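You operate a simulated robot arm through the tools that you are given. There is no shell and no other tool.

The job below is to be done with a simulated two-armed robot. You get a single attempt, and the scene is never put back.

JOB
Swap the cap on the yellow-tagged port for the yellow hose.
Fine: swing its brass lever open first and lock it again; the cap goes in the white tray; leave the other ports. Set down upright: black cap.

Only the result counts: the job must be done as asked and must still hold three seconds after the hand-in. Knocking over, shifting, dropping, spilling or breaking anything else fails it. Lids that push on must go on centred and level and be pressed home; caps that screw on are set level and turned clockwise until they are tight.

ROBOT AND FRAMES
Two 7-joint arms with fingered hands on one trunk that stands fixed in place. Base frame: the origin is at the foot of the trunk, x ahead of it, y to its left, z up; the work surface is at about z = 860. Lengths are in mm, angles in degrees, forces in N, time in s.
The left shoulder is at [65, 125, 1193], the right one opposite. With the tool pointing down near the work surface each hand reaches from about 420 to 800 mm from the base axis, measured 20 degrees to its own side. Payload 3.6 kg a hand.
The TCP of each hand is the grasp point between the finger pads, 30 mm short of the fingertips. In the tool frame z runs along the fingers and y along their closing line. The gripper opens to 104 mm; its body begins 35 mm behind the TCP. The gripper is a hand of 4 fingers: y runs from the thumb to the fingers, the wrist lies at [-15, -104, -178] in the tool frame, and closing takes about 1.5 s.
Orientation is told as [roll, pitch, yaw] about the base's x, y, z axes, in that order, counted from this pose: with the fingers straight down and the wrist toward the robot, the tool's x, y and z point along [0, 1, 0], [1, 0, 0] and [0, 0, -1] of the base frame.

CONTROLS
- The arms move only by the tool nudge_tool. It takes "left_steps", "right_steps" or both (then of equal length, played together; a hand with none holds still); each is a list of rows, each a list of 2 entries, a list of its own where there are three numbers: the shift along the base's x, y, z in mm, then the turn, a rotation vector about the base's x, y, z in degrees. In form: [[[tx, ty, tz], [wx, wy, wz]], ...]. A call has 1 to 20 rows; each row is the pose to reach, as a shift and turn from the pose commanded when the call began. "left_hand" and "right_hand" are, for a hand that has rows, the opening in per cent of the stroke, from 0 (shut) to 100 (fully open), set as the call begins (left out, the last holds). Each row takes 0.2 s and may step no farther than 50 mm and 8.6 degrees from the row before; otherwise, or with a gripper value out of range, the whole call is refused. A pose out of reach is approached as far as the arm can. The call stops where the force on the tool passes 60 N (or 10 N more than at its start, if that is more) or the arm is blocked; 0.2 s more then pass. Each finger travels about 72 mm/s and halts on what it meets, pressing with about 31 N; the grip force reading is that of the motor and also rises with nothing between the fingers. The clock runs only during rows and for 0.2 s after the last one: add rows that repeat a pose to give the fingers time. The reply holds the time, the measured pose of the TCP, the force on the tool along the base axes, the opening and the grip force, in the units named above and with some noise, with the torque about the TCP (base axes, N m) and any sound that the robot's microphone picked up, and new pictures: "views" is both (left out), scene, wrist or none (wrist: the cameras of the hands that moved).
- Cameras (640 x 400 px; columns grow to the right, rows downward): "scene" is now at [155.2, -64.3, 1367.1]; the picture's right is [-0.67, -0.74, 0.00], its down [-0.21, 0.19, -0.96] and it looks along [0.71, -0.64, -0.29] (base axes); focal length 248 px, centre (320, 200). "left" rides on the left gripper at [-61, -92, -130] in its tool frame; the picture's right is [-0.81, -0.27, 0.52], its down [0.53, -0.71, 0.46] and it looks along [0.24, 0.64, 0.72] (tool axes); focal length 275 px, centre (320, 200). "right" rides on the right gripper at [61, -92, -131] in its tool frame; the picture's right is [-0.81, 0.28, -0.52], its down [-0.53, -0.71, 0.45] and it looks along [-0.24, 0.64, 0.73] (tool axes); focal length 275 px, centre (320, 200). There is no depth. A picture from a camera that has moved, and an enlarged one, comes with that camera's place and axes in the base frame and with its lens. The place of the scene camera against the robot may be out by one fixed shift of up to 12 mm in any direction.
- raise_lower(by): moves the trunk up (or, below 0, down) by that many mm; the arms and the scene camera ride with it, the base frame stays. It gives what a move gives, with no picture.
- finger_targets(index, middle, ring, thumb_bend, thumb_turn, hand): sets how far each is bent, from 0 (flat) to 1 (curled in); at 0.3 the hand is open as for a grip, at 0.7 the pads meet at the TCP. One left out holds its place. A second passes; each finger stops where it meets its share of the squeeze, and holds until it gets a number again. A gripper value or a shape takes the hand back. It gives what a move gives, with no picture; readings hold the bend of each and the force on the fingers (four entries, about 0 where the hand has none), thumb and palm. thumb_turn goes from beside the hand (0) to across from the fingers (1), as for a grip.
- hand_shape(shape, hand): the hand has 4 fingers and takes this shape, open, in about a second: jaw (thumb against the fingers, like two jaws); tri (thumb and two fingers); tip (a fingertip pinch); poke (one finger out to press); point (the index stretched); flat (the hand flat); cup (the hand cupped); fist (a fist). The gripper value then closes the fingers along that shape, each until it touches; the sizes above hold for jaw. It gives what a move gives, with no picture.
- turn_head(pan, tilt): turns the head with the scene camera to pan (to the left, within 80 degrees either way) and tilt (down, from -29 to 69), counted from straight ahead of the robot (the tilt from the chest, where the trunk bows). It gives what a move gives, and a new picture of the scene camera.
- inspect(camera, box): a new picture of the part [left, top, right, bottom] of that camera's present view, enlarged. The clock stands still meanwhile.
- close_job(): hands the job in; it is judged then, once.

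Places have to be worked out from the pictures, the camera data and where the tool is seen. Open the grippers and draw the arms clear of the work before you hand the job in, unless the task says otherwise.

The tools are called after "Emit:" as name(argument=value, ...) on one line, values as JSON. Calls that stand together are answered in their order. nudge_tool: Moves the arms, as the interface text tells. Its arguments: {"type":"object","properties":{"left_steps":{"type":"array","items":{"type":"array"}},"left_hand":{"type":"number"},"right_steps":{"type":"array","items":{"type":"array"}},"right_hand":{"type":"number"},"views":{"type":"string","enum":["both","scene","wrist","none"]}},"required":[]} The other tools are called the same way: raise_lower (by) moves the trunk up or down; hand_shape (shape, hand) gives the hand a shape; finger_targets (index, middle, ring, thumb_bend, thumb_turn, hand) moves the fingers one by one; turn_head (pan, tilt) turns the head that bears the scene camera; inspect (camera, box) takes an enlarged picture of a part of a camera's view; close_job () hands the job in.

At the start:

```text
time: 0.0
left_tool_pos: [479.2, -71.6, 1314.4]
left_orientation: [0.0, 0.0, 0.0]
left_wrist_force: [-0.3, 0.4, 1.0]
left_moment: [0.01, -0.01, -0.01]
left_opening: 103.7
left_grasp_force: 0.0
left_shape: jaw
left_bend: [0.3, 0.3, 0.3, 0.3, 0.98]
left_finger forces: [0.0, 0.0, 0.0, 0.0, 0.0, 0.1]
right_tool_pos: [406.5, -433.4, 1267.4]
right_orientation: [0.0, -0.1, 0.0]
right_wrist_force: [0.0, 0.0, -0.4]
right_moment: [-0.01, 0.03, -0.01]
right_opening: 103.5
right_grasp_force: 0.0
right_shape: jaw
right_bend: [0.3, 0.3, 0.3, 0.3, 0.98]
right_finger forces: [0.0, 0.0, 0.0, 0.0, 0.0, 0.1]
trunk travel left (down, up): [-425.0, 111.0]
head pan, tilt (commanded): [-42.3, 16.8]
```

scene: 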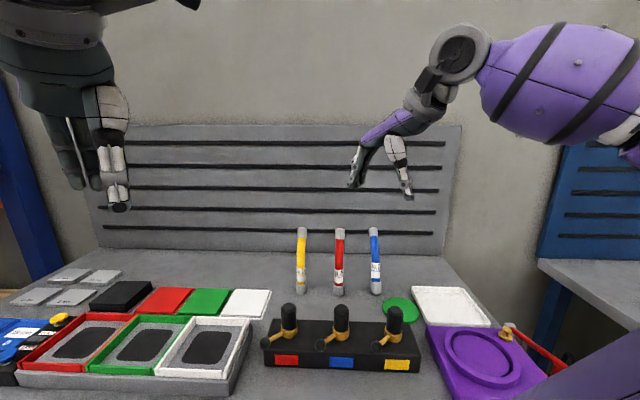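
right: 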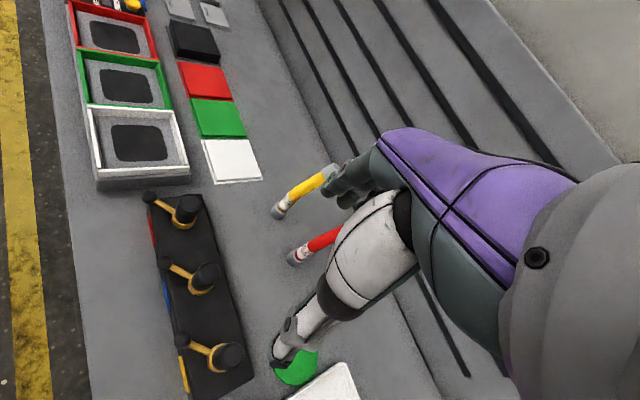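
left: 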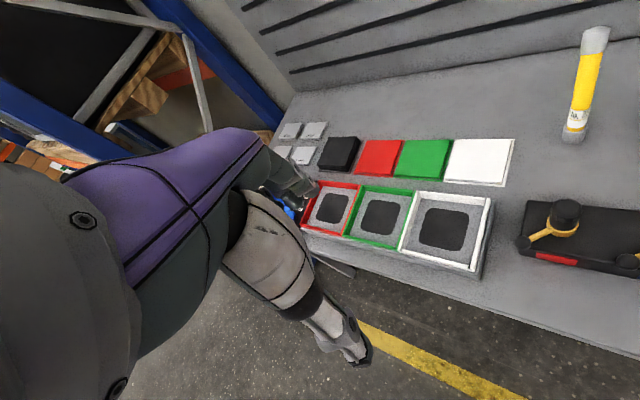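

The pictures show a black block with three capped ports (red, blue and yellow tags), three standing hoses behind it, and trays. I'll enlarge the relevant parts before moving anything.

Emit:
inspect(camera="scene", box=[250, 280, 430, 392])

Emit:
inspect(camera="scene", box=[270, 215, 430, 315])

Emit:
inspect(camera="right", box=[130, 150, 370, 400])

Emit:
inspect(camera="scene", box=[0, 250, 280, 400])

Emit:
inspect(camera="scene", box=[380, 270, 580, 395])

```text
3.56 times, centred on (340, 336) of scene
camera zoom: at [155.2, -64.3, 1367.1], right [-0.67, -0.74, 0.0], down [-0.21, 0.19, -0.96], along [0.71, -0.64, -0.29], focal length 882 px, centre (249, -284)
```

zoom: 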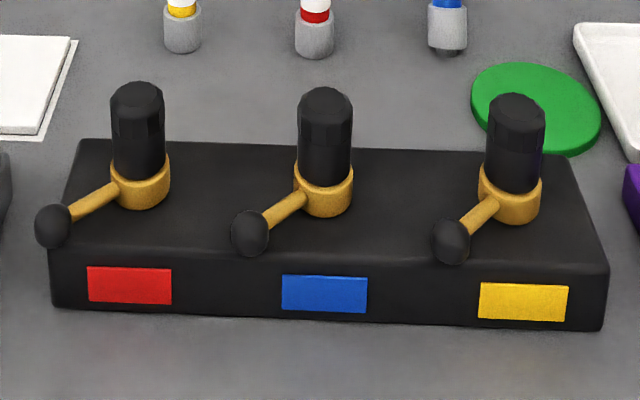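

```text
4.00 times, centred on (350, 265) of scene
camera zoom: at [155.2, -64.3, 1367.1], right [-0.67, -0.74, 0.0], down [-0.21, 0.19, -0.96], along [0.71, -0.64, -0.29], focal length 992 px, centre (200, -60)
```

zoom: 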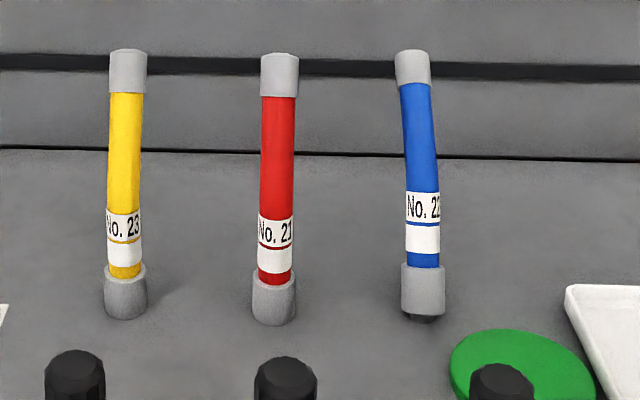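

```text
1.60 times, centred on (250, 275) of right
camera zoom: at [315.1, -370.7, 1399.4], right [0.27, -0.81, 0.52], down [-0.71, -0.53, -0.46], along [0.65, -0.24, -0.72], focal length 440 px, centre (432, 80)
```

zoom: 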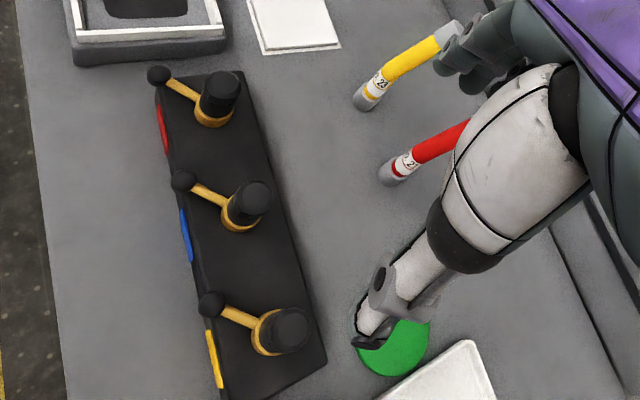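

```text
2.29 times, centred on (140, 325) of scene
camera zoom: at [155.2, -64.3, 1367.1], right [-0.67, -0.74, 0.0], down [-0.21, 0.19, -0.96], along [0.71, -0.64, -0.29], focal length 567 px, centre (731, -86)
```

zoom: 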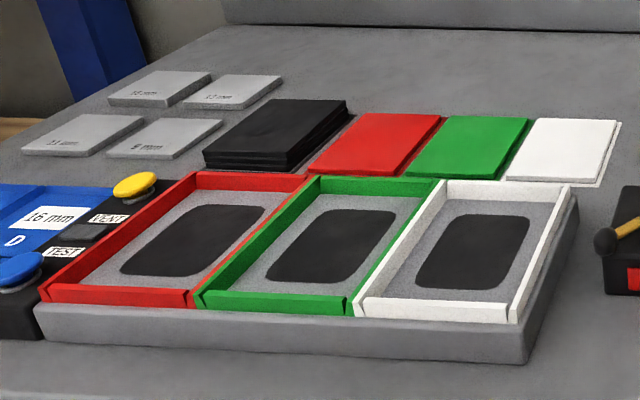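

```text
3.20 times, centred on (480, 332) of scene
camera zoom: at [155.2, -64.3, 1367.1], right [-0.67, -0.74, 0.0], down [-0.21, 0.19, -0.96], along [0.71, -0.64, -0.29], focal length 794 px, centre (-192, -224)
```

zoom: 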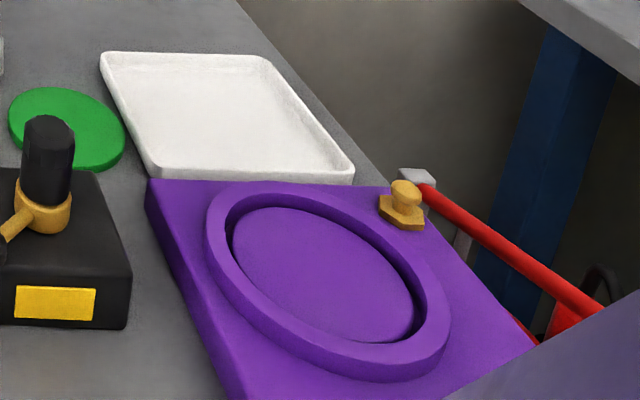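

The yellow-tagged port is at roughly [370, -480] and its lever points about along +y. Next I zoom tighter on that port, the hose bottoms and the right tray to see how the parts fit together.

Emit:
inspect(camera="scene", box=[360, 298, 440, 348])

Emit:
inspect(camera="scene", box=[280, 270, 344, 310])

Emit:
inspect(camera="scene", box=[280, 220, 344, 260])

Emit:
inspect(camera="right", box=[160, 310, 304, 400])

Emit:
inspect(camera="scene", box=[340, 270, 404, 310])

```text
8.00 times, centred on (400, 323) of scene
camera zoom: at [155.2, -64.3, 1367.1], right [-0.67, -0.74, 0.0], down [-0.21, 0.19, -0.96], along [0.71, -0.64, -0.29], focal length 1984 px, centre (-320, -784)
```

zoom: 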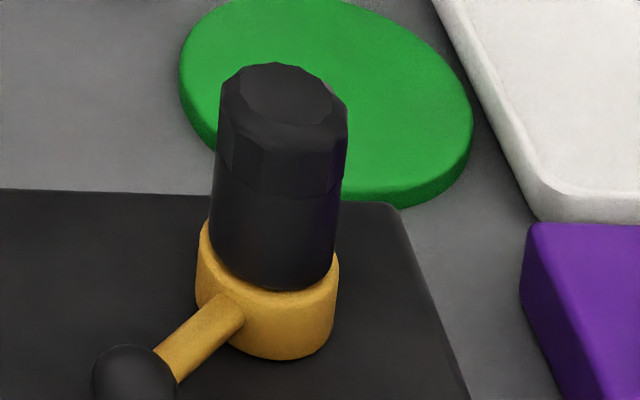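

```text
10.00 times, centred on (312, 290) of scene
camera zoom: at [155.2, -64.3, 1367.1], right [-0.67, -0.74, 0.0], down [-0.21, 0.19, -0.96], along [0.71, -0.64, -0.29], focal length 2480 px, centre (400, -700)
```

zoom: 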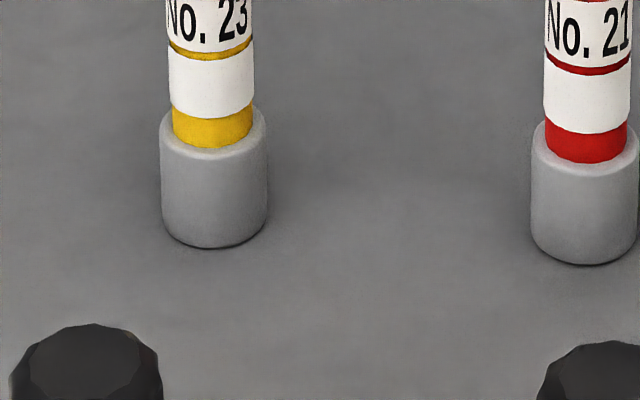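

```text
10.00 times, centred on (312, 240) of scene
camera zoom: at [155.2, -64.3, 1367.1], right [-0.67, -0.74, 0.0], down [-0.21, 0.19, -0.96], along [0.71, -0.64, -0.29], focal length 2480 px, centre (400, -200)
```

zoom: 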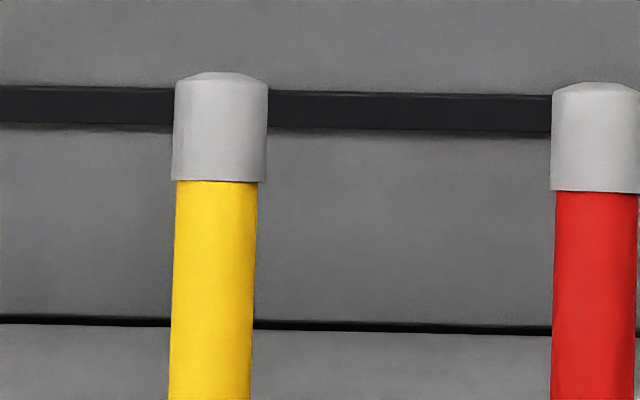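

```text
4.44 times, centred on (232, 355) of right
camera zoom: at [315.1, -370.7, 1399.4], right [0.27, -0.81, 0.52], down [-0.71, -0.53, -0.46], along [0.65, -0.24, -0.72], focal length 1224 px, centre (711, -489)
```

zoom: 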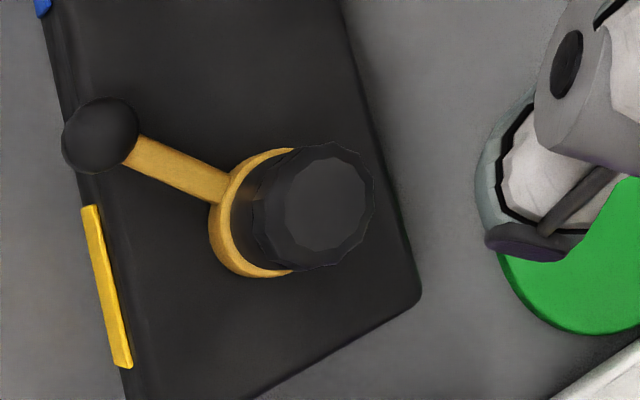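

```text
10.00 times, centred on (372, 290) of scene
camera zoom: at [155.2, -64.3, 1367.1], right [-0.67, -0.74, 0.0], down [-0.21, 0.19, -0.96], along [0.71, -0.64, -0.29], focal length 2480 px, centre (-200, -700)
```

zoom: 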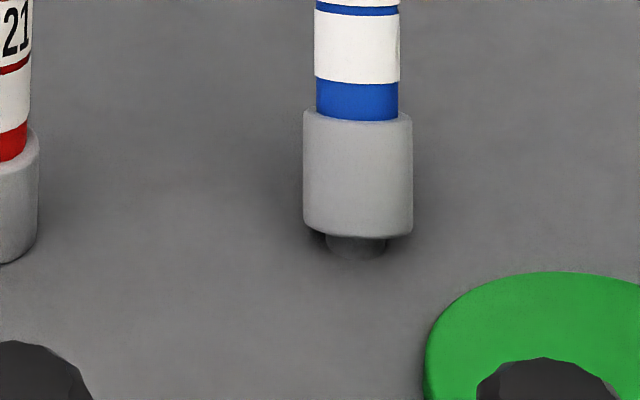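

The knob of the yellow port's lever comes out near [369, -411, 945], and the port axis near [370, -473] with the cap top at about z 990. I bring the right hand, fingers down, above the knob at a safe height and look.

Emit:
nudge_tool(right_steps=[[[-10, 10, -45], [0, 0, 0]], [[-20, 20, -90], [0, 0, 0]], [[-30, 30, -135], [0, 0, 0]], [[-37, 38, -175], [0, 0, 0]], [[-37, 38, -205], [0, 0, 0]], [[-37, 38, -205], [0, 0, 0]]], views="both")

```text
time: 1.4
left_tool_pos: [479.5, -72.8, 1313.8]
left_orientation: [0.0, 0.0, 0.0]
left_wrist_force: [0.4, 0.5, 0.1]
left_moment: [0.01, -0.01, 0.02]
left_opening: 103.6
left_grasp_force: 0.0
left_shape: jaw
left_bend: [0.3, 0.3, 0.3, 0.3, 0.98]
left_finger forces: [0.1, 0.0, 0.1, 0.1, 0.0, 0.0]
right_tool_pos: [371.1, -395.0, 1064.1]
right_orientation: [0.0, -0.1, 0.0]
right_wrist_force: [-0.1, -0.2, -0.3]
right_moment: [0.0, -0.01, 0.0]
right_opening: 103.8
right_grasp_force: 0.0
right_shape: jaw
right_bend: [0.3, 0.3, 0.3, 0.3, 0.98]
right_finger forces: [0.0, 0.0, 0.0, 0.1, 0.1, 0.1]
trunk travel left (down, up): [-425.0, 111.0]
head pan, tilt (commanded): [-42.3, 16.8]
camera scene: at [155.1, -64.1, 1367.2], right [-0.67, -0.74, 0.0], down [-0.21, 0.19, -0.96], along [0.71, -0.64, -0.29], focal length 248 px, centre (320, 200)
camera right: at [279.2, -332.3, 1195.8], right [0.27, -0.81, 0.52], down [-0.71, -0.53, -0.46], along [0.65, -0.24, -0.72], focal length 275 px, centre (320, 200)
```

scene: 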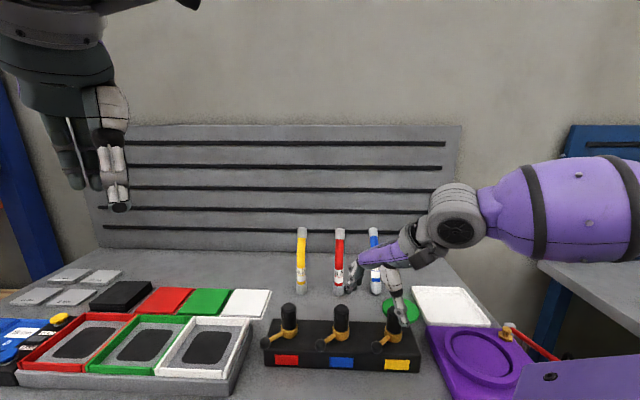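
right: 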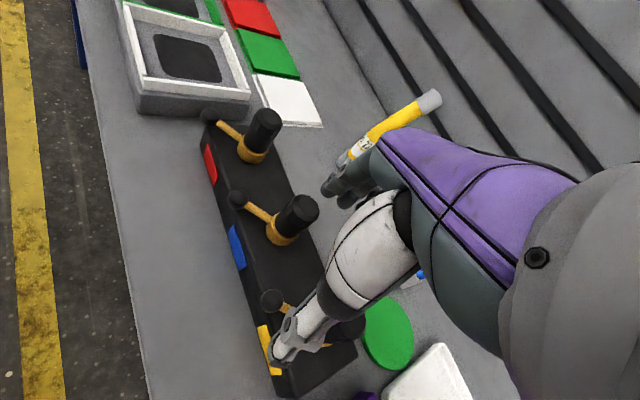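

The hand is over the port with about 75 mm to spare. I zoom in on both views to refine the knob position and see where the fingers are.

Emit:
inspect(camera="scene", box=[330, 250, 490, 350])

Emit:
inspect(camera="right", box=[200, 170, 440, 400])

```text
4.00 times, centred on (410, 300) of scene
camera zoom: at [155.1, -64.1, 1367.2], right [-0.67, -0.74, 0.0], down [-0.21, 0.19, -0.96], along [0.71, -0.64, -0.29], focal length 992 px, centre (-40, -200)
```

zoom: 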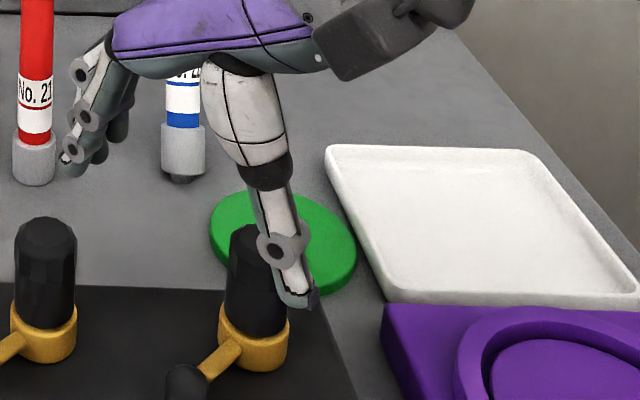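

```text
1.74 times, centred on (320, 285) of right
camera zoom: at [279.2, -332.3, 1195.8], right [0.27, -0.81, 0.52], down [-0.71, -0.53, -0.46], along [0.65, -0.24, -0.72], focal length 479 px, centre (320, 52)
```

zoom: 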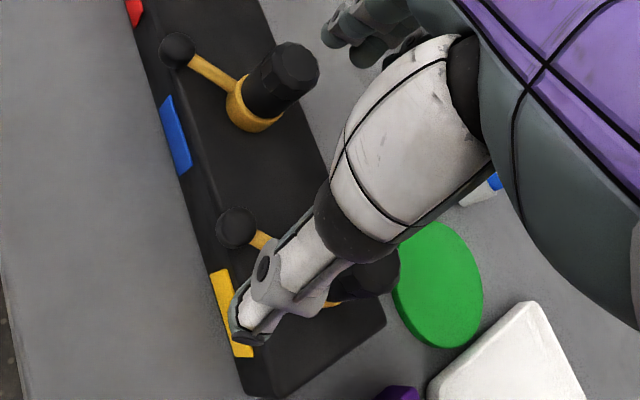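

Triangulating from two wrist views puts the knob at about [371, -412, 926] and the block top at about z 905. I lower the hand to z 965 with a narrower opening so the fingers straddle the lever, then look again.

Emit:
nudge_tool(right_steps=[[[0, 0, -30], [0, 0, 0]], [[0, 0, -60], [0, 0, 0]], [[0, 0, -85], [0, 0, 0]], [[0, 0, -99], [0, 0, 0]], [[0, 0, -99], [0, 0, 0]]], right_hand=60, views="both")

Emit:
inspect(camera="right", box=[220, 150, 460, 300])

Emit:
inspect(camera="scene", box=[340, 280, 452, 350])

```text
time: 2.6
left_tool_pos: [479.0, -72.5, 1313.9]
left_orientation: [0.0, 0.0, 0.0]
left_wrist_force: [0.3, 1.4, 0.0]
left_moment: [0.0, -0.03, -0.01]
left_opening: 103.8
left_grasp_force: 0.1
left_shape: jaw
left_bend: [0.3, 0.3, 0.3, 0.3, 0.98]
left_finger forces: [0.1, 0.0, 0.0, 0.0, 0.1, 0.1]
right_tool_pos: [370.4, -394.3, 961.3]
right_orientation: [0.0, -0.1, 0.0]
right_wrist_force: [0.5, -0.1, 0.1]
right_moment: [-0.01, 0.01, 0.02]
right_opening: 62.7
right_grasp_force: 0.0
right_shape: jaw
right_bend: [0.29, 0.4, 0.37, 0.64, 1.0]
right_finger forces: [0.0, 0.0, 0.1, 0.0, 0.0, 0.0]
trunk travel left (down, up): [-425.0, 111.0]
head pan, tilt (commanded): [-42.3, 16.8]
camera scene: at [155.1, -64.2, 1367.1], right [-0.67, -0.74, 0.0], down [-0.21, 0.19, -0.96], along [0.71, -0.64, -0.29], focal length 248 px, centre (320, 200)
camera right: at [278.9, -332.0, 1094.0], right [0.27, -0.81, 0.52], down [-0.71, -0.53, -0.46], along [0.65, -0.24, -0.72], focal length 275 px, centre (320, 200)
```

scene: 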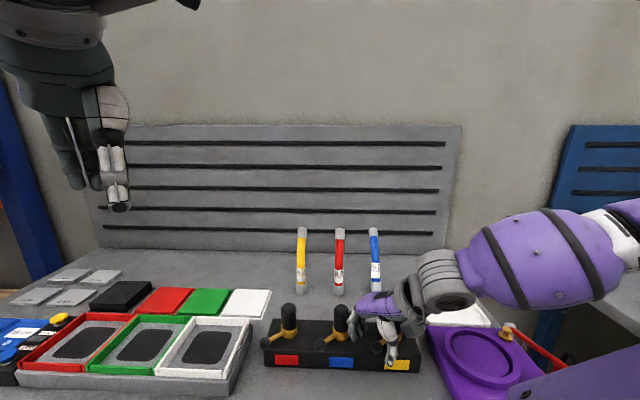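
right: 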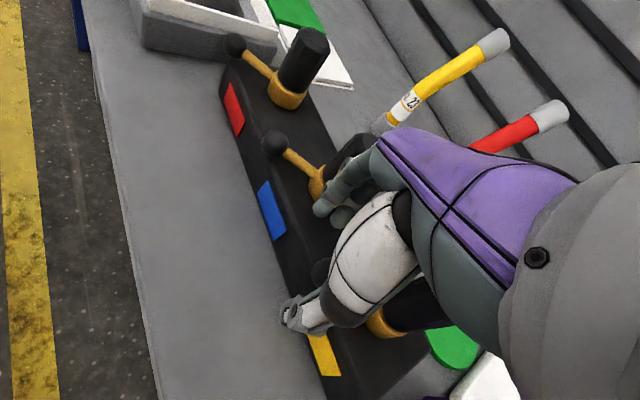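

```text
2.67 times, centred on (340, 225) of right
camera zoom: at [278.9, -332.0, 1094.0], right [0.27, -0.81, 0.52], down [-0.71, -0.53, -0.46], along [0.65, -0.24, -0.72], focal length 734 px, centre (267, 133)
```

zoom: 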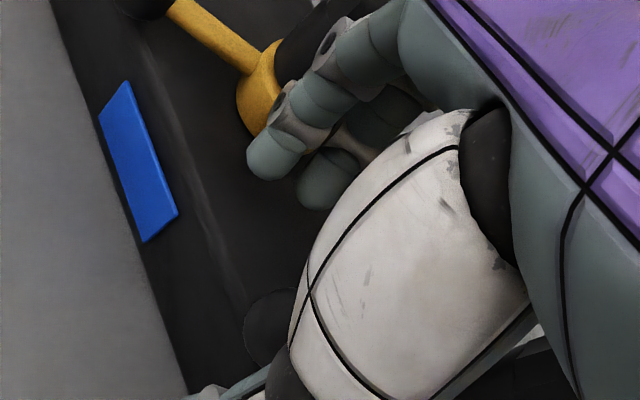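

```text
5.71 times, centred on (396, 315) of scene
camera zoom: at [155.1, -64.2, 1367.1], right [-0.67, -0.74, 0.0], down [-0.21, 0.19, -0.96], along [0.71, -0.64, -0.29], focal length 1417 px, centre (-114, -457)
```

zoom: 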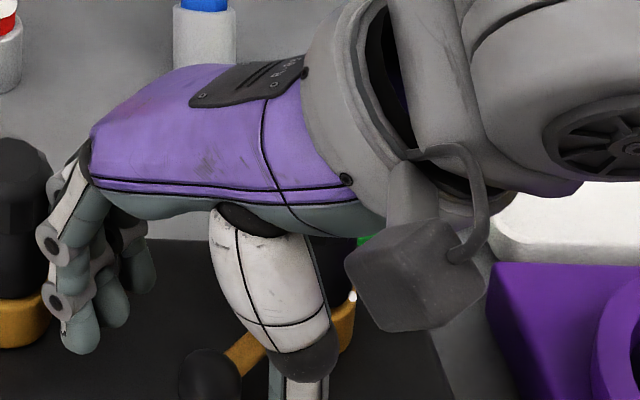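

The knob sits between thumb (about x 345) and fingertips (about x 412), as planned. I narrow the opening to about 40 mm and lower to z 945 so the fingers cage the knob without touching the block.

Emit:
nudge_tool(right_steps=[[[0, -3, -6], [0, 0, 0]], [[0, -6, -12], [0, 0, 0]], [[0, -6, -16], [0, 0, 0]], [[0, -6, -16], [0, 0, 0]], [[0, -6, -16], [0, 0, 0]]], right_hand=38, views="both")

Emit:
inspect(camera="right", box=[220, 150, 460, 300])

Emit:
inspect(camera="scene", box=[340, 300, 452, 370])

```text
time: 3.8
left_tool_pos: [479.4, -72.2, 1314.0]
left_orientation: [0.0, 0.0, -0.1]
left_wrist_force: [-0.4, 1.0, -0.1]
left_moment: [-0.04, -0.03, 0.02]
left_opening: 103.6
left_grasp_force: 0.0
left_shape: jaw
left_bend: [0.3, 0.3, 0.3, 0.3, 0.98]
left_finger forces: [0.1, 0.0, 0.0, 0.0, 0.0, 0.0]
right_tool_pos: [368.8, -401.7, 948.3]
right_orientation: [0.0, 0.0, 0.0]
right_wrist_force: [0.5, 0.6, -0.3]
right_moment: [-0.01, 0.01, -0.05]
right_opening: 39.9
right_grasp_force: 0.1
right_shape: jaw
right_bend: [0.74, 0.5, 0.47, 0.73, 1.0]
right_finger forces: [0.0, 0.0, 0.0, 0.0, 0.0, 0.1]
trunk travel left (down, up): [-425.0, 111.0]
head pan, tilt (commanded): [-42.3, 16.8]
camera scene: at [155.2, -64.3, 1367.1], right [-0.67, -0.74, 0.0], down [-0.21, 0.19, -0.96], along [0.71, -0.64, -0.29], focal length 248 px, centre (320, 200)
camera right: at [277.9, -339.0, 1079.2], right [0.27, -0.81, 0.52], down [-0.71, -0.53, -0.46], along [0.65, -0.24, -0.72], focal length 275 px, centre (320, 200)
```

scene: 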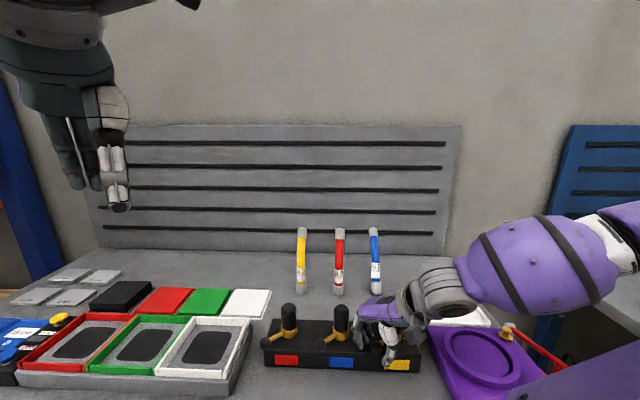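
right: 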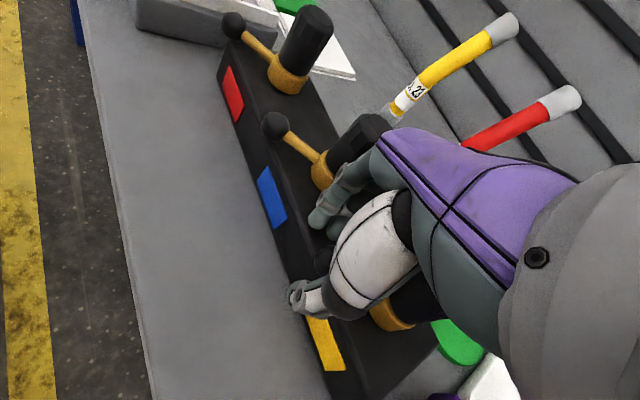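

```text
2.67 times, centred on (340, 225) of right
camera zoom: at [277.9, -339.0, 1079.2], right [0.27, -0.81, 0.52], down [-0.71, -0.53, -0.46], along [0.65, -0.24, -0.72], focal length 734 px, centre (267, 133)
```

zoom: 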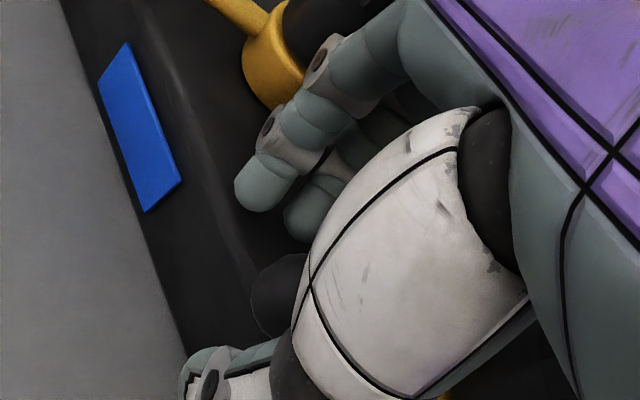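

```text
5.71 times, centred on (396, 335) of scene
camera zoom: at [155.2, -64.3, 1367.1], right [-0.67, -0.74, 0.0], down [-0.21, 0.19, -0.96], along [0.71, -0.64, -0.29], focal length 1417 px, centre (-114, -571)
```

zoom: 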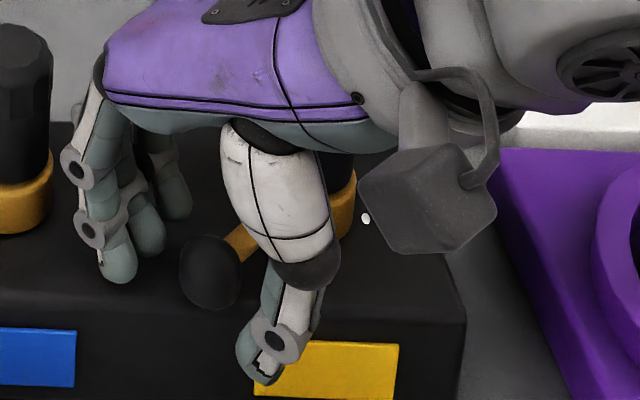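

The knob is caged between thumb and fingers. I test the swing gently by moving -x (fingers push the knob toward the bench's front-right) and watch force and picture.

Emit:
nudge_tool(right_steps=[[[-4, 0, 0], [0, 0, 0]], [[-8, 0, 0], [0, 0, 0]], [[-12, 0, 0], [0, 0, 0]], [[-16, 0, 0], [0, 0, 0]], [[-20, 0, 0], [0, 0, 0]], [[-24, 0, 0], [0, 0, 0]]], views="both")

Emit:
inspect(camera="scene", box=[340, 300, 452, 370])

```text
time: 5.2
left_tool_pos: [479.6, -72.0, 1313.9]
left_orientation: [0.0, -0.1, 0.0]
left_wrist_force: [0.7, -0.7, -0.4]
left_moment: [0.0, 0.03, 0.03]
left_opening: 103.9
left_grasp_force: 0.0
left_shape: jaw
left_bend: [0.3, 0.3, 0.3, 0.3, 0.98]
left_finger forces: [0.0, 0.1, 0.0, 0.1, 0.1, 0.0]
right_tool_pos: [345.6, -402.9, 947.5]
right_orientation: [0.0, -0.1, 0.1]
right_wrist_force: [0.0, 0.8, -0.5]
right_moment: [0.0, 0.02, 0.02]
right_opening: 39.9
right_grasp_force: 0.1
right_shape: jaw
right_bend: [0.74, 0.49, 0.47, 0.73, 1.0]
right_finger forces: [0.0, 0.4, 0.1, 0.0, 0.1, 0.0]
trunk travel left (down, up): [-425.0, 111.0]
head pan, tilt (commanded): [-42.3, 16.8]
camera scene: at [155.2, -64.2, 1367.1], right [-0.67, -0.74, 0.0], down [-0.21, 0.19, -0.96], along [0.71, -0.64, -0.29], focal length 248 px, centre (320, 200)
camera right: at [253.7, -339.9, 1079.2], right [0.27, -0.81, 0.52], down [-0.71, -0.53, -0.46], along [0.65, -0.24, -0.72], focal length 275 px, centre (320, 200)
```

scene: 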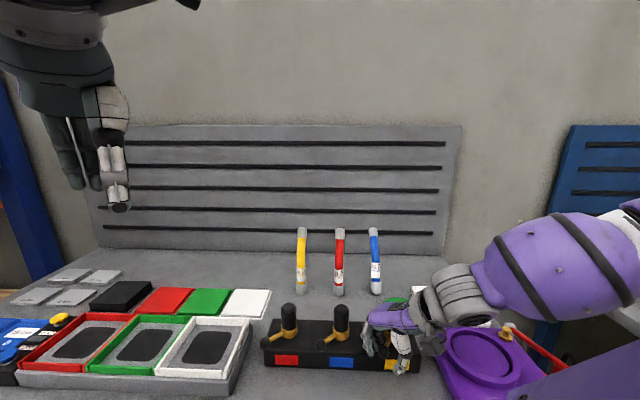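
right: 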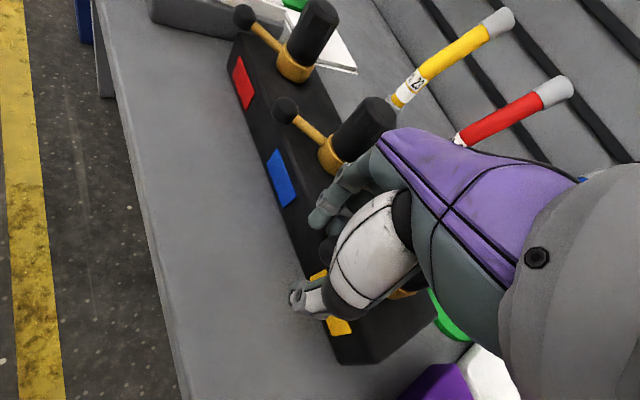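

```text
5.71 times, centred on (396, 335) of scene
camera zoom: at [155.2, -64.2, 1367.1], right [-0.67, -0.74, 0.0], down [-0.21, 0.19, -0.96], along [0.71, -0.64, -0.29], focal length 1417 px, centre (-114, -571)
```

zoom: 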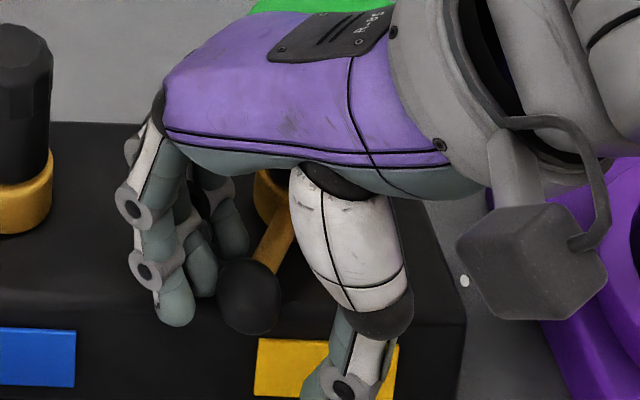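

The knob followed the fingers with almost no resistance, so this is a free swing direction. I continue the arc about the port axis, turning the hand with the lever by 32 degrees.

Emit:
nudge_tool(right_steps=[[[-4.8, -1.9, 0], [0, 0, 4]], [[-9.6, -4.2, 0], [0, 0, 8]], [[-14.3, -6.8, 0], [0, 0, 12]], [[-18.6, -9.7, 0], [0, 0, 16]], [[-22.8, -12.9, 0], [0, 0, 20]], [[-26.7, -16.5, 0], [0, 0, 24]], [[-30.4, -20.3, 0], [0, 0, 28]], [[-33.8, -24.3, 0], [0, 0, 32]], [[-33.8, -24.3, 0], [0, 0, 32]]], views="both")

Emit:
inspect(camera="scene", box=[340, 300, 452, 370])

```text
time: 7.2
left_tool_pos: [479.0, -72.3, 1314.2]
left_orientation: [0.0, 0.0, 0.0]
left_wrist_force: [-0.2, -0.2, -0.6]
left_moment: [-0.01, -0.01, 0.0]
left_opening: 103.7
left_grasp_force: 0.1
left_shape: jaw
left_bend: [0.3, 0.3, 0.3, 0.3, 0.98]
left_finger forces: [0.0, 0.0, 0.1, 0.0, 0.0, 0.0]
right_tool_pos: [312.3, -425.4, 948.2]
right_orientation: [0.0, 0.0, 32.1]
right_wrist_force: [0.3, 0.6, 0.3]
right_moment: [-0.01, -0.02, 0.01]
right_opening: 39.8
right_grasp_force: 0.0
right_shape: jaw
right_bend: [0.74, 0.49, 0.47, 0.73, 1.0]
right_finger forces: [0.0, 0.5, 0.0, 0.0, 0.0, 0.0]
trunk travel left (down, up): [-425.0, 111.0]
head pan, tilt (commanded): [-42.3, 16.8]
camera scene: at [155.2, -64.2, 1367.1], right [-0.67, -0.74, 0.0], down [-0.21, 0.19, -0.96], along [0.71, -0.64, -0.29], focal length 248 px, centre (320, 200)
camera right: at [202.2, -421.2, 1079.4], right [0.66, -0.54, 0.52], down [-0.32, -0.83, -0.46], along [0.68, 0.14, -0.72], focal length 275 px, centre (320, 200)
```

scene: 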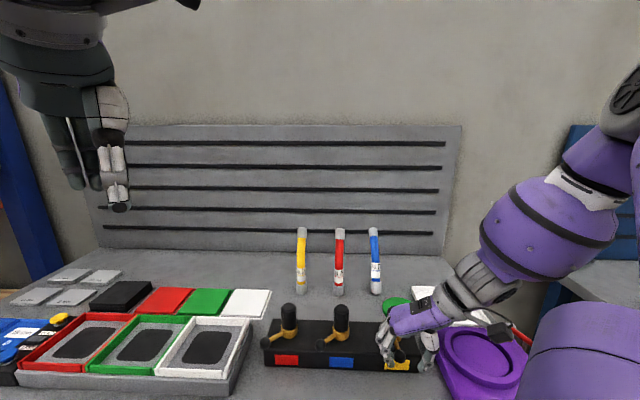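
right: 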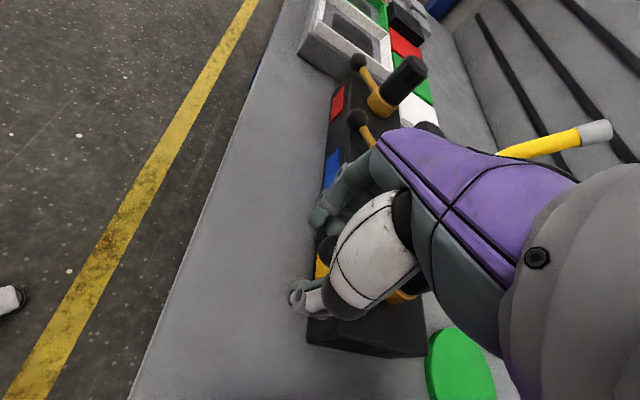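

```text
5.71 times, centred on (396, 335) of scene
camera zoom: at [155.2, -64.2, 1367.1], right [-0.67, -0.74, 0.0], down [-0.21, 0.19, -0.96], along [0.71, -0.64, -0.29], focal length 1417 px, centre (-114, -571)
```

zoom: 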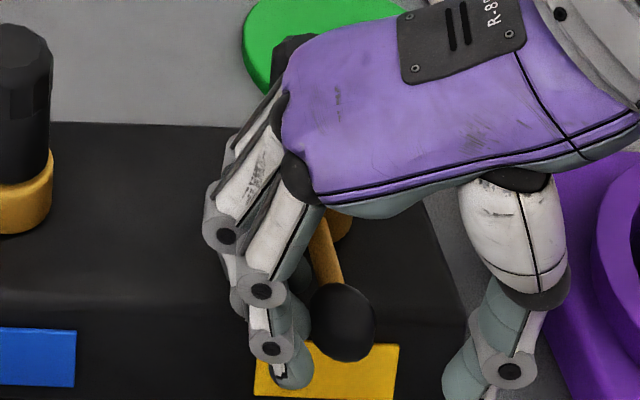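

The lever swings freely and now points straight to the bench front. I carry on another 28 degrees along the same arc, watching for a stop or a click.

Emit:
nudge_tool(right_steps=[[[-3.5, -4.4, 0], [0, 0, 4]], [[-6.7, -8.9, 0], [0, 0, 8]], [[-9.5, -13.7, 0], [0, 0, 12]], [[-12, -18.6, 0], [0, 0, 16]], [[-14.2, -23.7, 0], [0, 0, 20]], [[-16, -29, 0], [0, 0, 24]], [[-17.4, -34.4, 0], [0, 0, 28]], [[-17.4, -34.4, 0], [0, 0, 28]]], views="both")

Emit:
inspect(camera="scene", box=[340, 300, 452, 370])

```text
time: 9.0
left_tool_pos: [479.6, -71.1, 1315.0]
left_orientation: [0.0, -0.2, 0.0]
left_wrist_force: [-1.1, -0.2, -1.2]
left_moment: [-0.04, 0.02, -0.01]
left_opening: 103.6
left_grasp_force: 0.2
left_shape: jaw
left_bend: [0.3, 0.3, 0.3, 0.3, 0.98]
left_finger forces: [0.0, 0.1, 0.1, 0.1, 0.0, 0.0]
right_tool_pos: [295.0, -459.7, 947.4]
right_orientation: [0.0, 0.0, 60.1]
right_wrist_force: [0.2, 1.5, 0.2]
right_moment: [0.01, 0.02, 0.0]
right_opening: 40.0
right_grasp_force: 0.1
right_shape: jaw
right_bend: [0.74, 0.49, 0.47, 0.73, 1.0]
right_finger forces: [0.1, 0.5, 0.0, 0.0, 0.1, 0.0]
trunk travel left (down, up): [-425.0, 111.0]
head pan, tilt (commanded): [-42.3, 16.8]
camera scene: at [155.1, -64.1, 1367.1], right [-0.67, -0.74, 0.0], down [-0.21, 0.19, -0.96], along [0.71, -0.64, -0.29], focal length 248 px, centre (320, 200)
camera right: at [196.8, -507.4, 1079.2], right [0.84, -0.17, 0.52], down [0.11, -0.88, -0.46], along [0.53, 0.44, -0.72], focal length 275 px, centre (320, 200)
```

scene: 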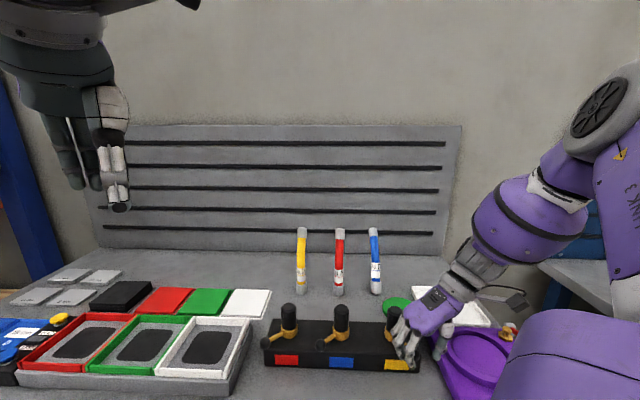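
right: 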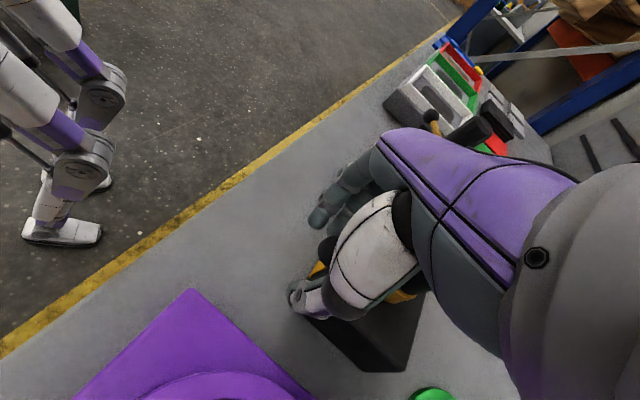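

```text
5.71 times, centred on (396, 335) of scene
camera zoom: at [155.1, -64.1, 1367.1], right [-0.67, -0.74, 0.0], down [-0.21, 0.19, -0.96], along [0.71, -0.64, -0.29], focal length 1417 px, centre (-114, -571)
```

zoom: 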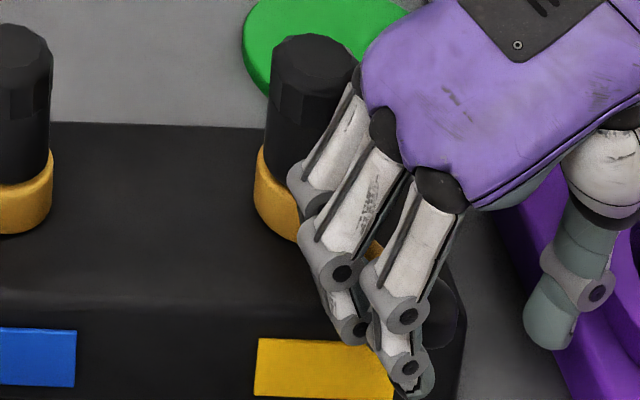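

No stop yet; the lever has turned about 73 degrees. I go on in small steps toward and a little past 90 degrees.

Emit:
nudge_tool(right_steps=[[[-1, -5.4, 0], [0, 0, 4]], [[-1.7, -10.9, 0], [0, 0, 8]], [[-2, -16.5, 0], [0, 0, 12]], [[-1.9, -22.1, 0], [0, 0, 16]], [[-1.4, -27.6, 0], [0, 0, 20]], [[-1.4, -27.6, 0], [0, 0, 20]]], views="both")

Emit:
inspect(camera="scene", box=[356, 310, 468, 380])

```text
time: 10.4
left_tool_pos: [478.7, -71.5, 1314.1]
left_orientation: [0.0, 0.0, 0.0]
left_wrist_force: [0.3, -0.6, -0.1]
left_moment: [0.02, 0.02, 0.0]
left_opening: 103.8
left_grasp_force: 0.0
left_shape: jaw
left_bend: [0.3, 0.3, 0.3, 0.3, 0.98]
left_finger forces: [0.0, 0.0, 0.1, 0.0, 0.0, 0.0]
right_tool_pos: [293.3, -487.9, 947.6]
right_orientation: [-0.1, 0.0, 80.2]
right_wrist_force: [-0.6, 0.9, 0.4]
right_moment: [0.02, -0.03, 0.03]
right_opening: 40.1
right_grasp_force: 0.1
right_shape: jaw
right_bend: [0.74, 0.49, 0.47, 0.73, 1.0]
right_finger forces: [0.0, 0.5, 0.0, 0.0, 0.1, 0.1]
trunk travel left (down, up): [-425.0, 111.0]
head pan, tilt (commanded): [-42.3, 16.8]
camera scene: at [155.1, -64.1, 1367.1], right [-0.67, -0.74, 0.0], down [-0.21, 0.19, -0.96], along [0.71, -0.64, -0.29], focal length 248 px, centre (320, 200)
camera right: at [218.0, -566.2, 1078.4], right [0.85, 0.13, 0.52], down [0.4, -0.79, -0.46], along [0.35, 0.59, -0.72], focal length 275 px, centre (320, 200)
```

scene: 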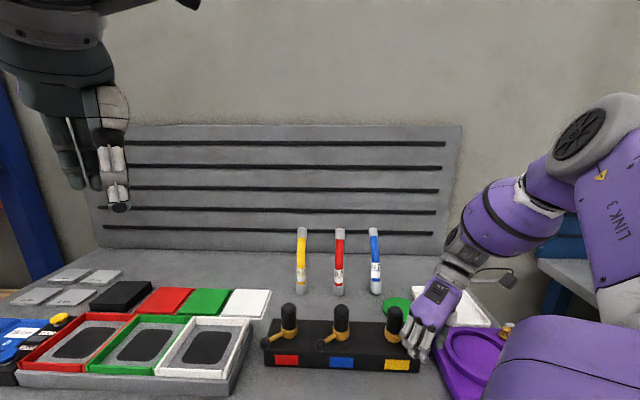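
right: 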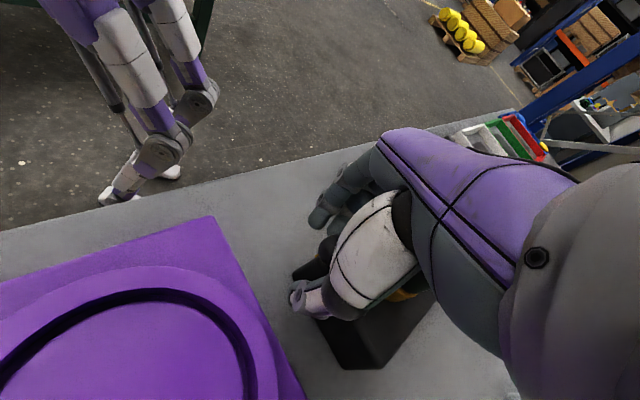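

```text
5.71 times, centred on (412, 345) of scene
camera zoom: at [155.1, -64.1, 1367.1], right [-0.67, -0.74, 0.0], down [-0.21, 0.19, -0.96], along [0.71, -0.64, -0.29], focal length 1417 px, centre (-206, -629)
```

zoom: 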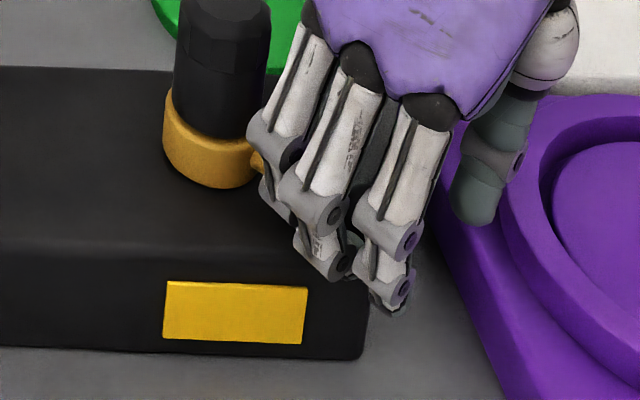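

The lever is now about 90 degrees from where it was, still without resistance. I go another 12 degrees to see whether there is an end stop.

Emit:
nudge_tool(right_steps=[[[0.4, -2.7, 0], [0, 0, 2]], [[0.9, -5.5, 0], [0, 0, 4]], [[1.5, -8.2, 0], [0, 0, 6]], [[2.2, -10.9, 0], [0, 0, 8]], [[3.0, -13.6, 0], [0, 0, 10]], [[3.9, -16.3, 0], [0, 0, 12]]], views="both")

Emit:
inspect(camera="scene", box=[356, 310, 468, 380])

```text
time: 11.8
left_tool_pos: [478.5, -71.3, 1314.2]
left_orientation: [-0.1, 0.0, 0.0]
left_wrist_force: [0.0, -0.1, -0.2]
left_moment: [0.04, 0.04, 0.02]
left_opening: 103.8
left_grasp_force: 0.1
left_shape: jaw
left_bend: [0.3, 0.3, 0.3, 0.3, 0.98]
left_finger forces: [0.1, 0.1, 0.0, 0.1, 0.0, 0.0]
right_tool_pos: [297.6, -502.1, 950.0]
right_orientation: [0.0, -0.1, 92.1]
right_wrist_force: [0.3, 10.7, 1.3]
right_moment: [0.33, -0.05, 0.11]
right_opening: 44.1
right_grasp_force: 0.0
right_shape: jaw
right_bend: [0.74, 0.43, 0.44, 0.73, 1.0]
right_finger forces: [0.0, 7.4, 3.1, 0.0, 0.1, 0.0]
trunk travel left (down, up): [-425.0, 111.0]
head pan, tilt (commanded): [-42.3, 16.8]
camera scene: at [155.1, -62.7, 1367.2], right [-0.67, -0.74, 0.0], down [-0.21, 0.19, -0.96], along [0.71, -0.65, -0.29], focal length 248 px, centre (320, 200)
camera right: at [239.7, -594.8, 1080.5], right [0.8, 0.3, 0.52], down [0.56, -0.69, -0.46], along [0.22, 0.65, -0.72], focal length 275 px, centre (320, 200)
```

scene: 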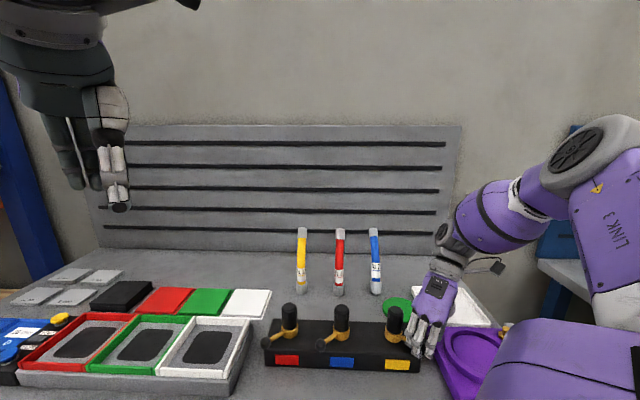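
right: 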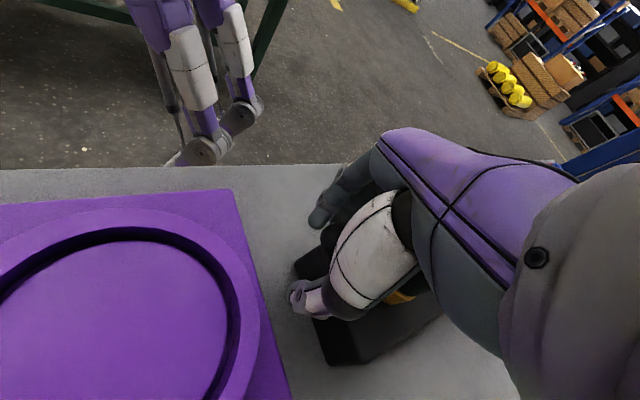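

```text
5.71 times, centred on (412, 345) of scene
camera zoom: at [155.1, -62.7, 1367.2], right [-0.67, -0.74, 0.0], down [-0.21, 0.19, -0.96], along [0.71, -0.65, -0.29], focal length 1417 px, centre (-206, -629)
```

zoom: 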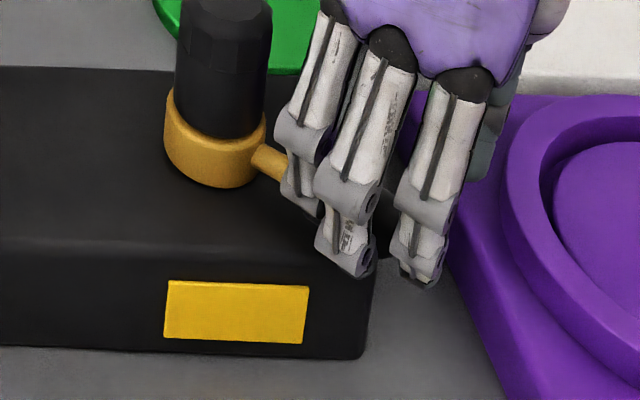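

A reaction of about 11 N appeared: the lever is at its end stop, about 90 degrees from locked, so it is open. I back off the knob slightly and lift the hand straight up.

Emit:
nudge_tool(right_steps=[[[0, 5, 0], [0, 0, 0]], [[0, 10, 0], [0, 0, 0]], [[0, 10, 25], [0, 0, 0]], [[0, 10, 60], [0, 0, 0]], [[0, 10, 105], [0, 0, 0]], [[0, 10, 150], [0, 0, 0]], [[0, 10, 150], [0, 0, 0]]], views="both")

Emit:
inspect(camera="scene", box=[356, 300, 468, 370])

Emit:
inspect(camera="right", box=[200, 170, 440, 320])

```text
time: 13.4
left_tool_pos: [479.9, -72.7, 1313.1]
left_orientation: [0.0, 0.0, 0.0]
left_wrist_force: [-1.0, -0.3, -0.1]
left_moment: [0.03, -0.02, 0.0]
left_opening: 103.4
left_grasp_force: 0.0
left_shape: jaw
left_bend: [0.3, 0.3, 0.3, 0.3, 0.98]
left_finger forces: [0.1, 0.0, 0.1, 0.0, 0.0, 0.0]
right_tool_pos: [297.9, -496.3, 1094.4]
right_orientation: [0.0, 0.0, 92.1]
right_wrist_force: [0.6, 0.3, 0.9]
right_moment: [0.03, -0.01, -0.03]
right_opening: 39.7
right_grasp_force: 0.1
right_shape: jaw
right_bend: [0.74, 0.5, 0.47, 0.73, 1.0]
right_finger forces: [0.0, 0.0, 0.1, 0.0, 0.1, 0.1]
trunk travel left (down, up): [-425.0, 111.0]
head pan, tilt (commanded): [-42.3, 16.8]
camera scene: at [155.5, -64.7, 1367.0], right [-0.67, -0.74, 0.0], down [-0.21, 0.19, -0.96], along [0.71, -0.64, -0.29], focal length 248 px, centre (320, 200)
camera right: at [240.7, -587.8, 1227.6], right [0.8, 0.3, 0.52], down [0.56, -0.69, -0.46], along [0.22, 0.65, -0.72], focal length 275 px, centre (320, 200)
```

scene: 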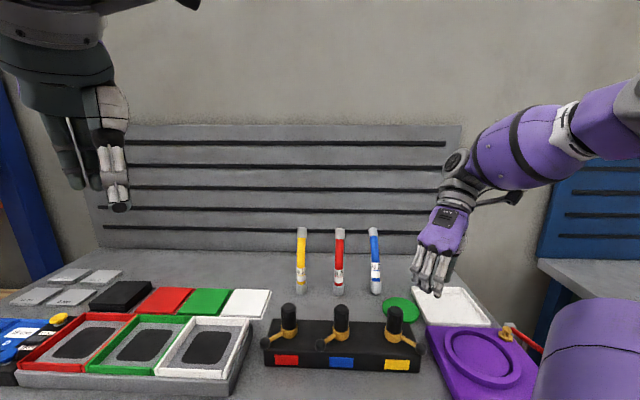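
right: 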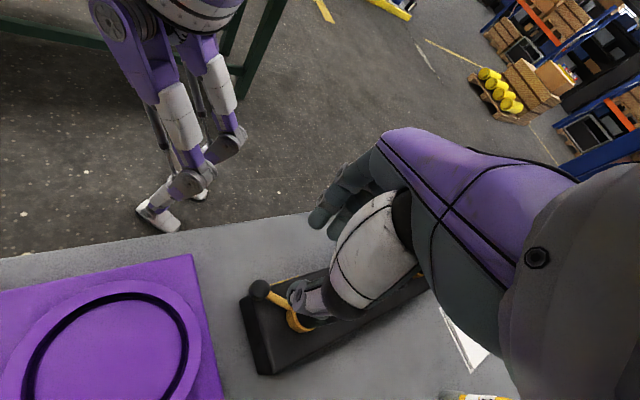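

```text
5.71 times, centred on (412, 335) of scene
camera zoom: at [155.5, -64.7, 1367.0], right [-0.67, -0.74, 0.0], down [-0.21, 0.19, -0.96], along [0.71, -0.64, -0.29], focal length 1417 px, centre (-206, -571)
```

zoom: 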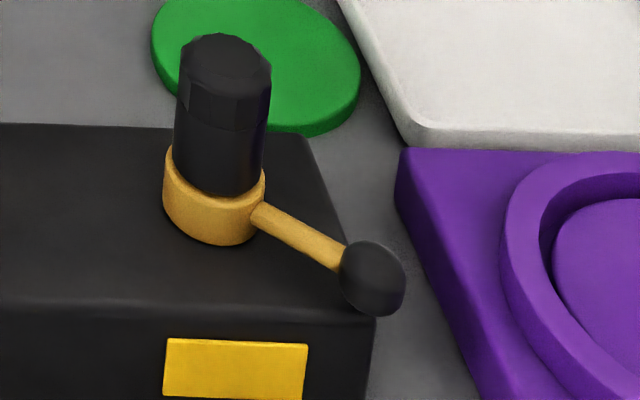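

```text
2.67 times, centred on (320, 245) of right
camera zoom: at [240.7, -587.8, 1227.6], right [0.8, 0.3, 0.52], down [0.56, -0.69, -0.46], along [0.22, 0.65, -0.72], focal length 734 px, centre (320, 80)
```

zoom: 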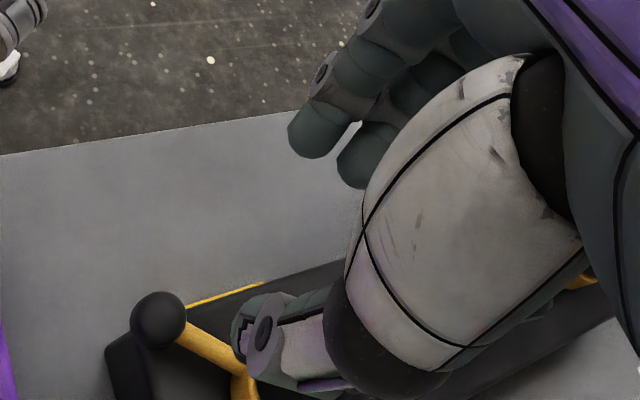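

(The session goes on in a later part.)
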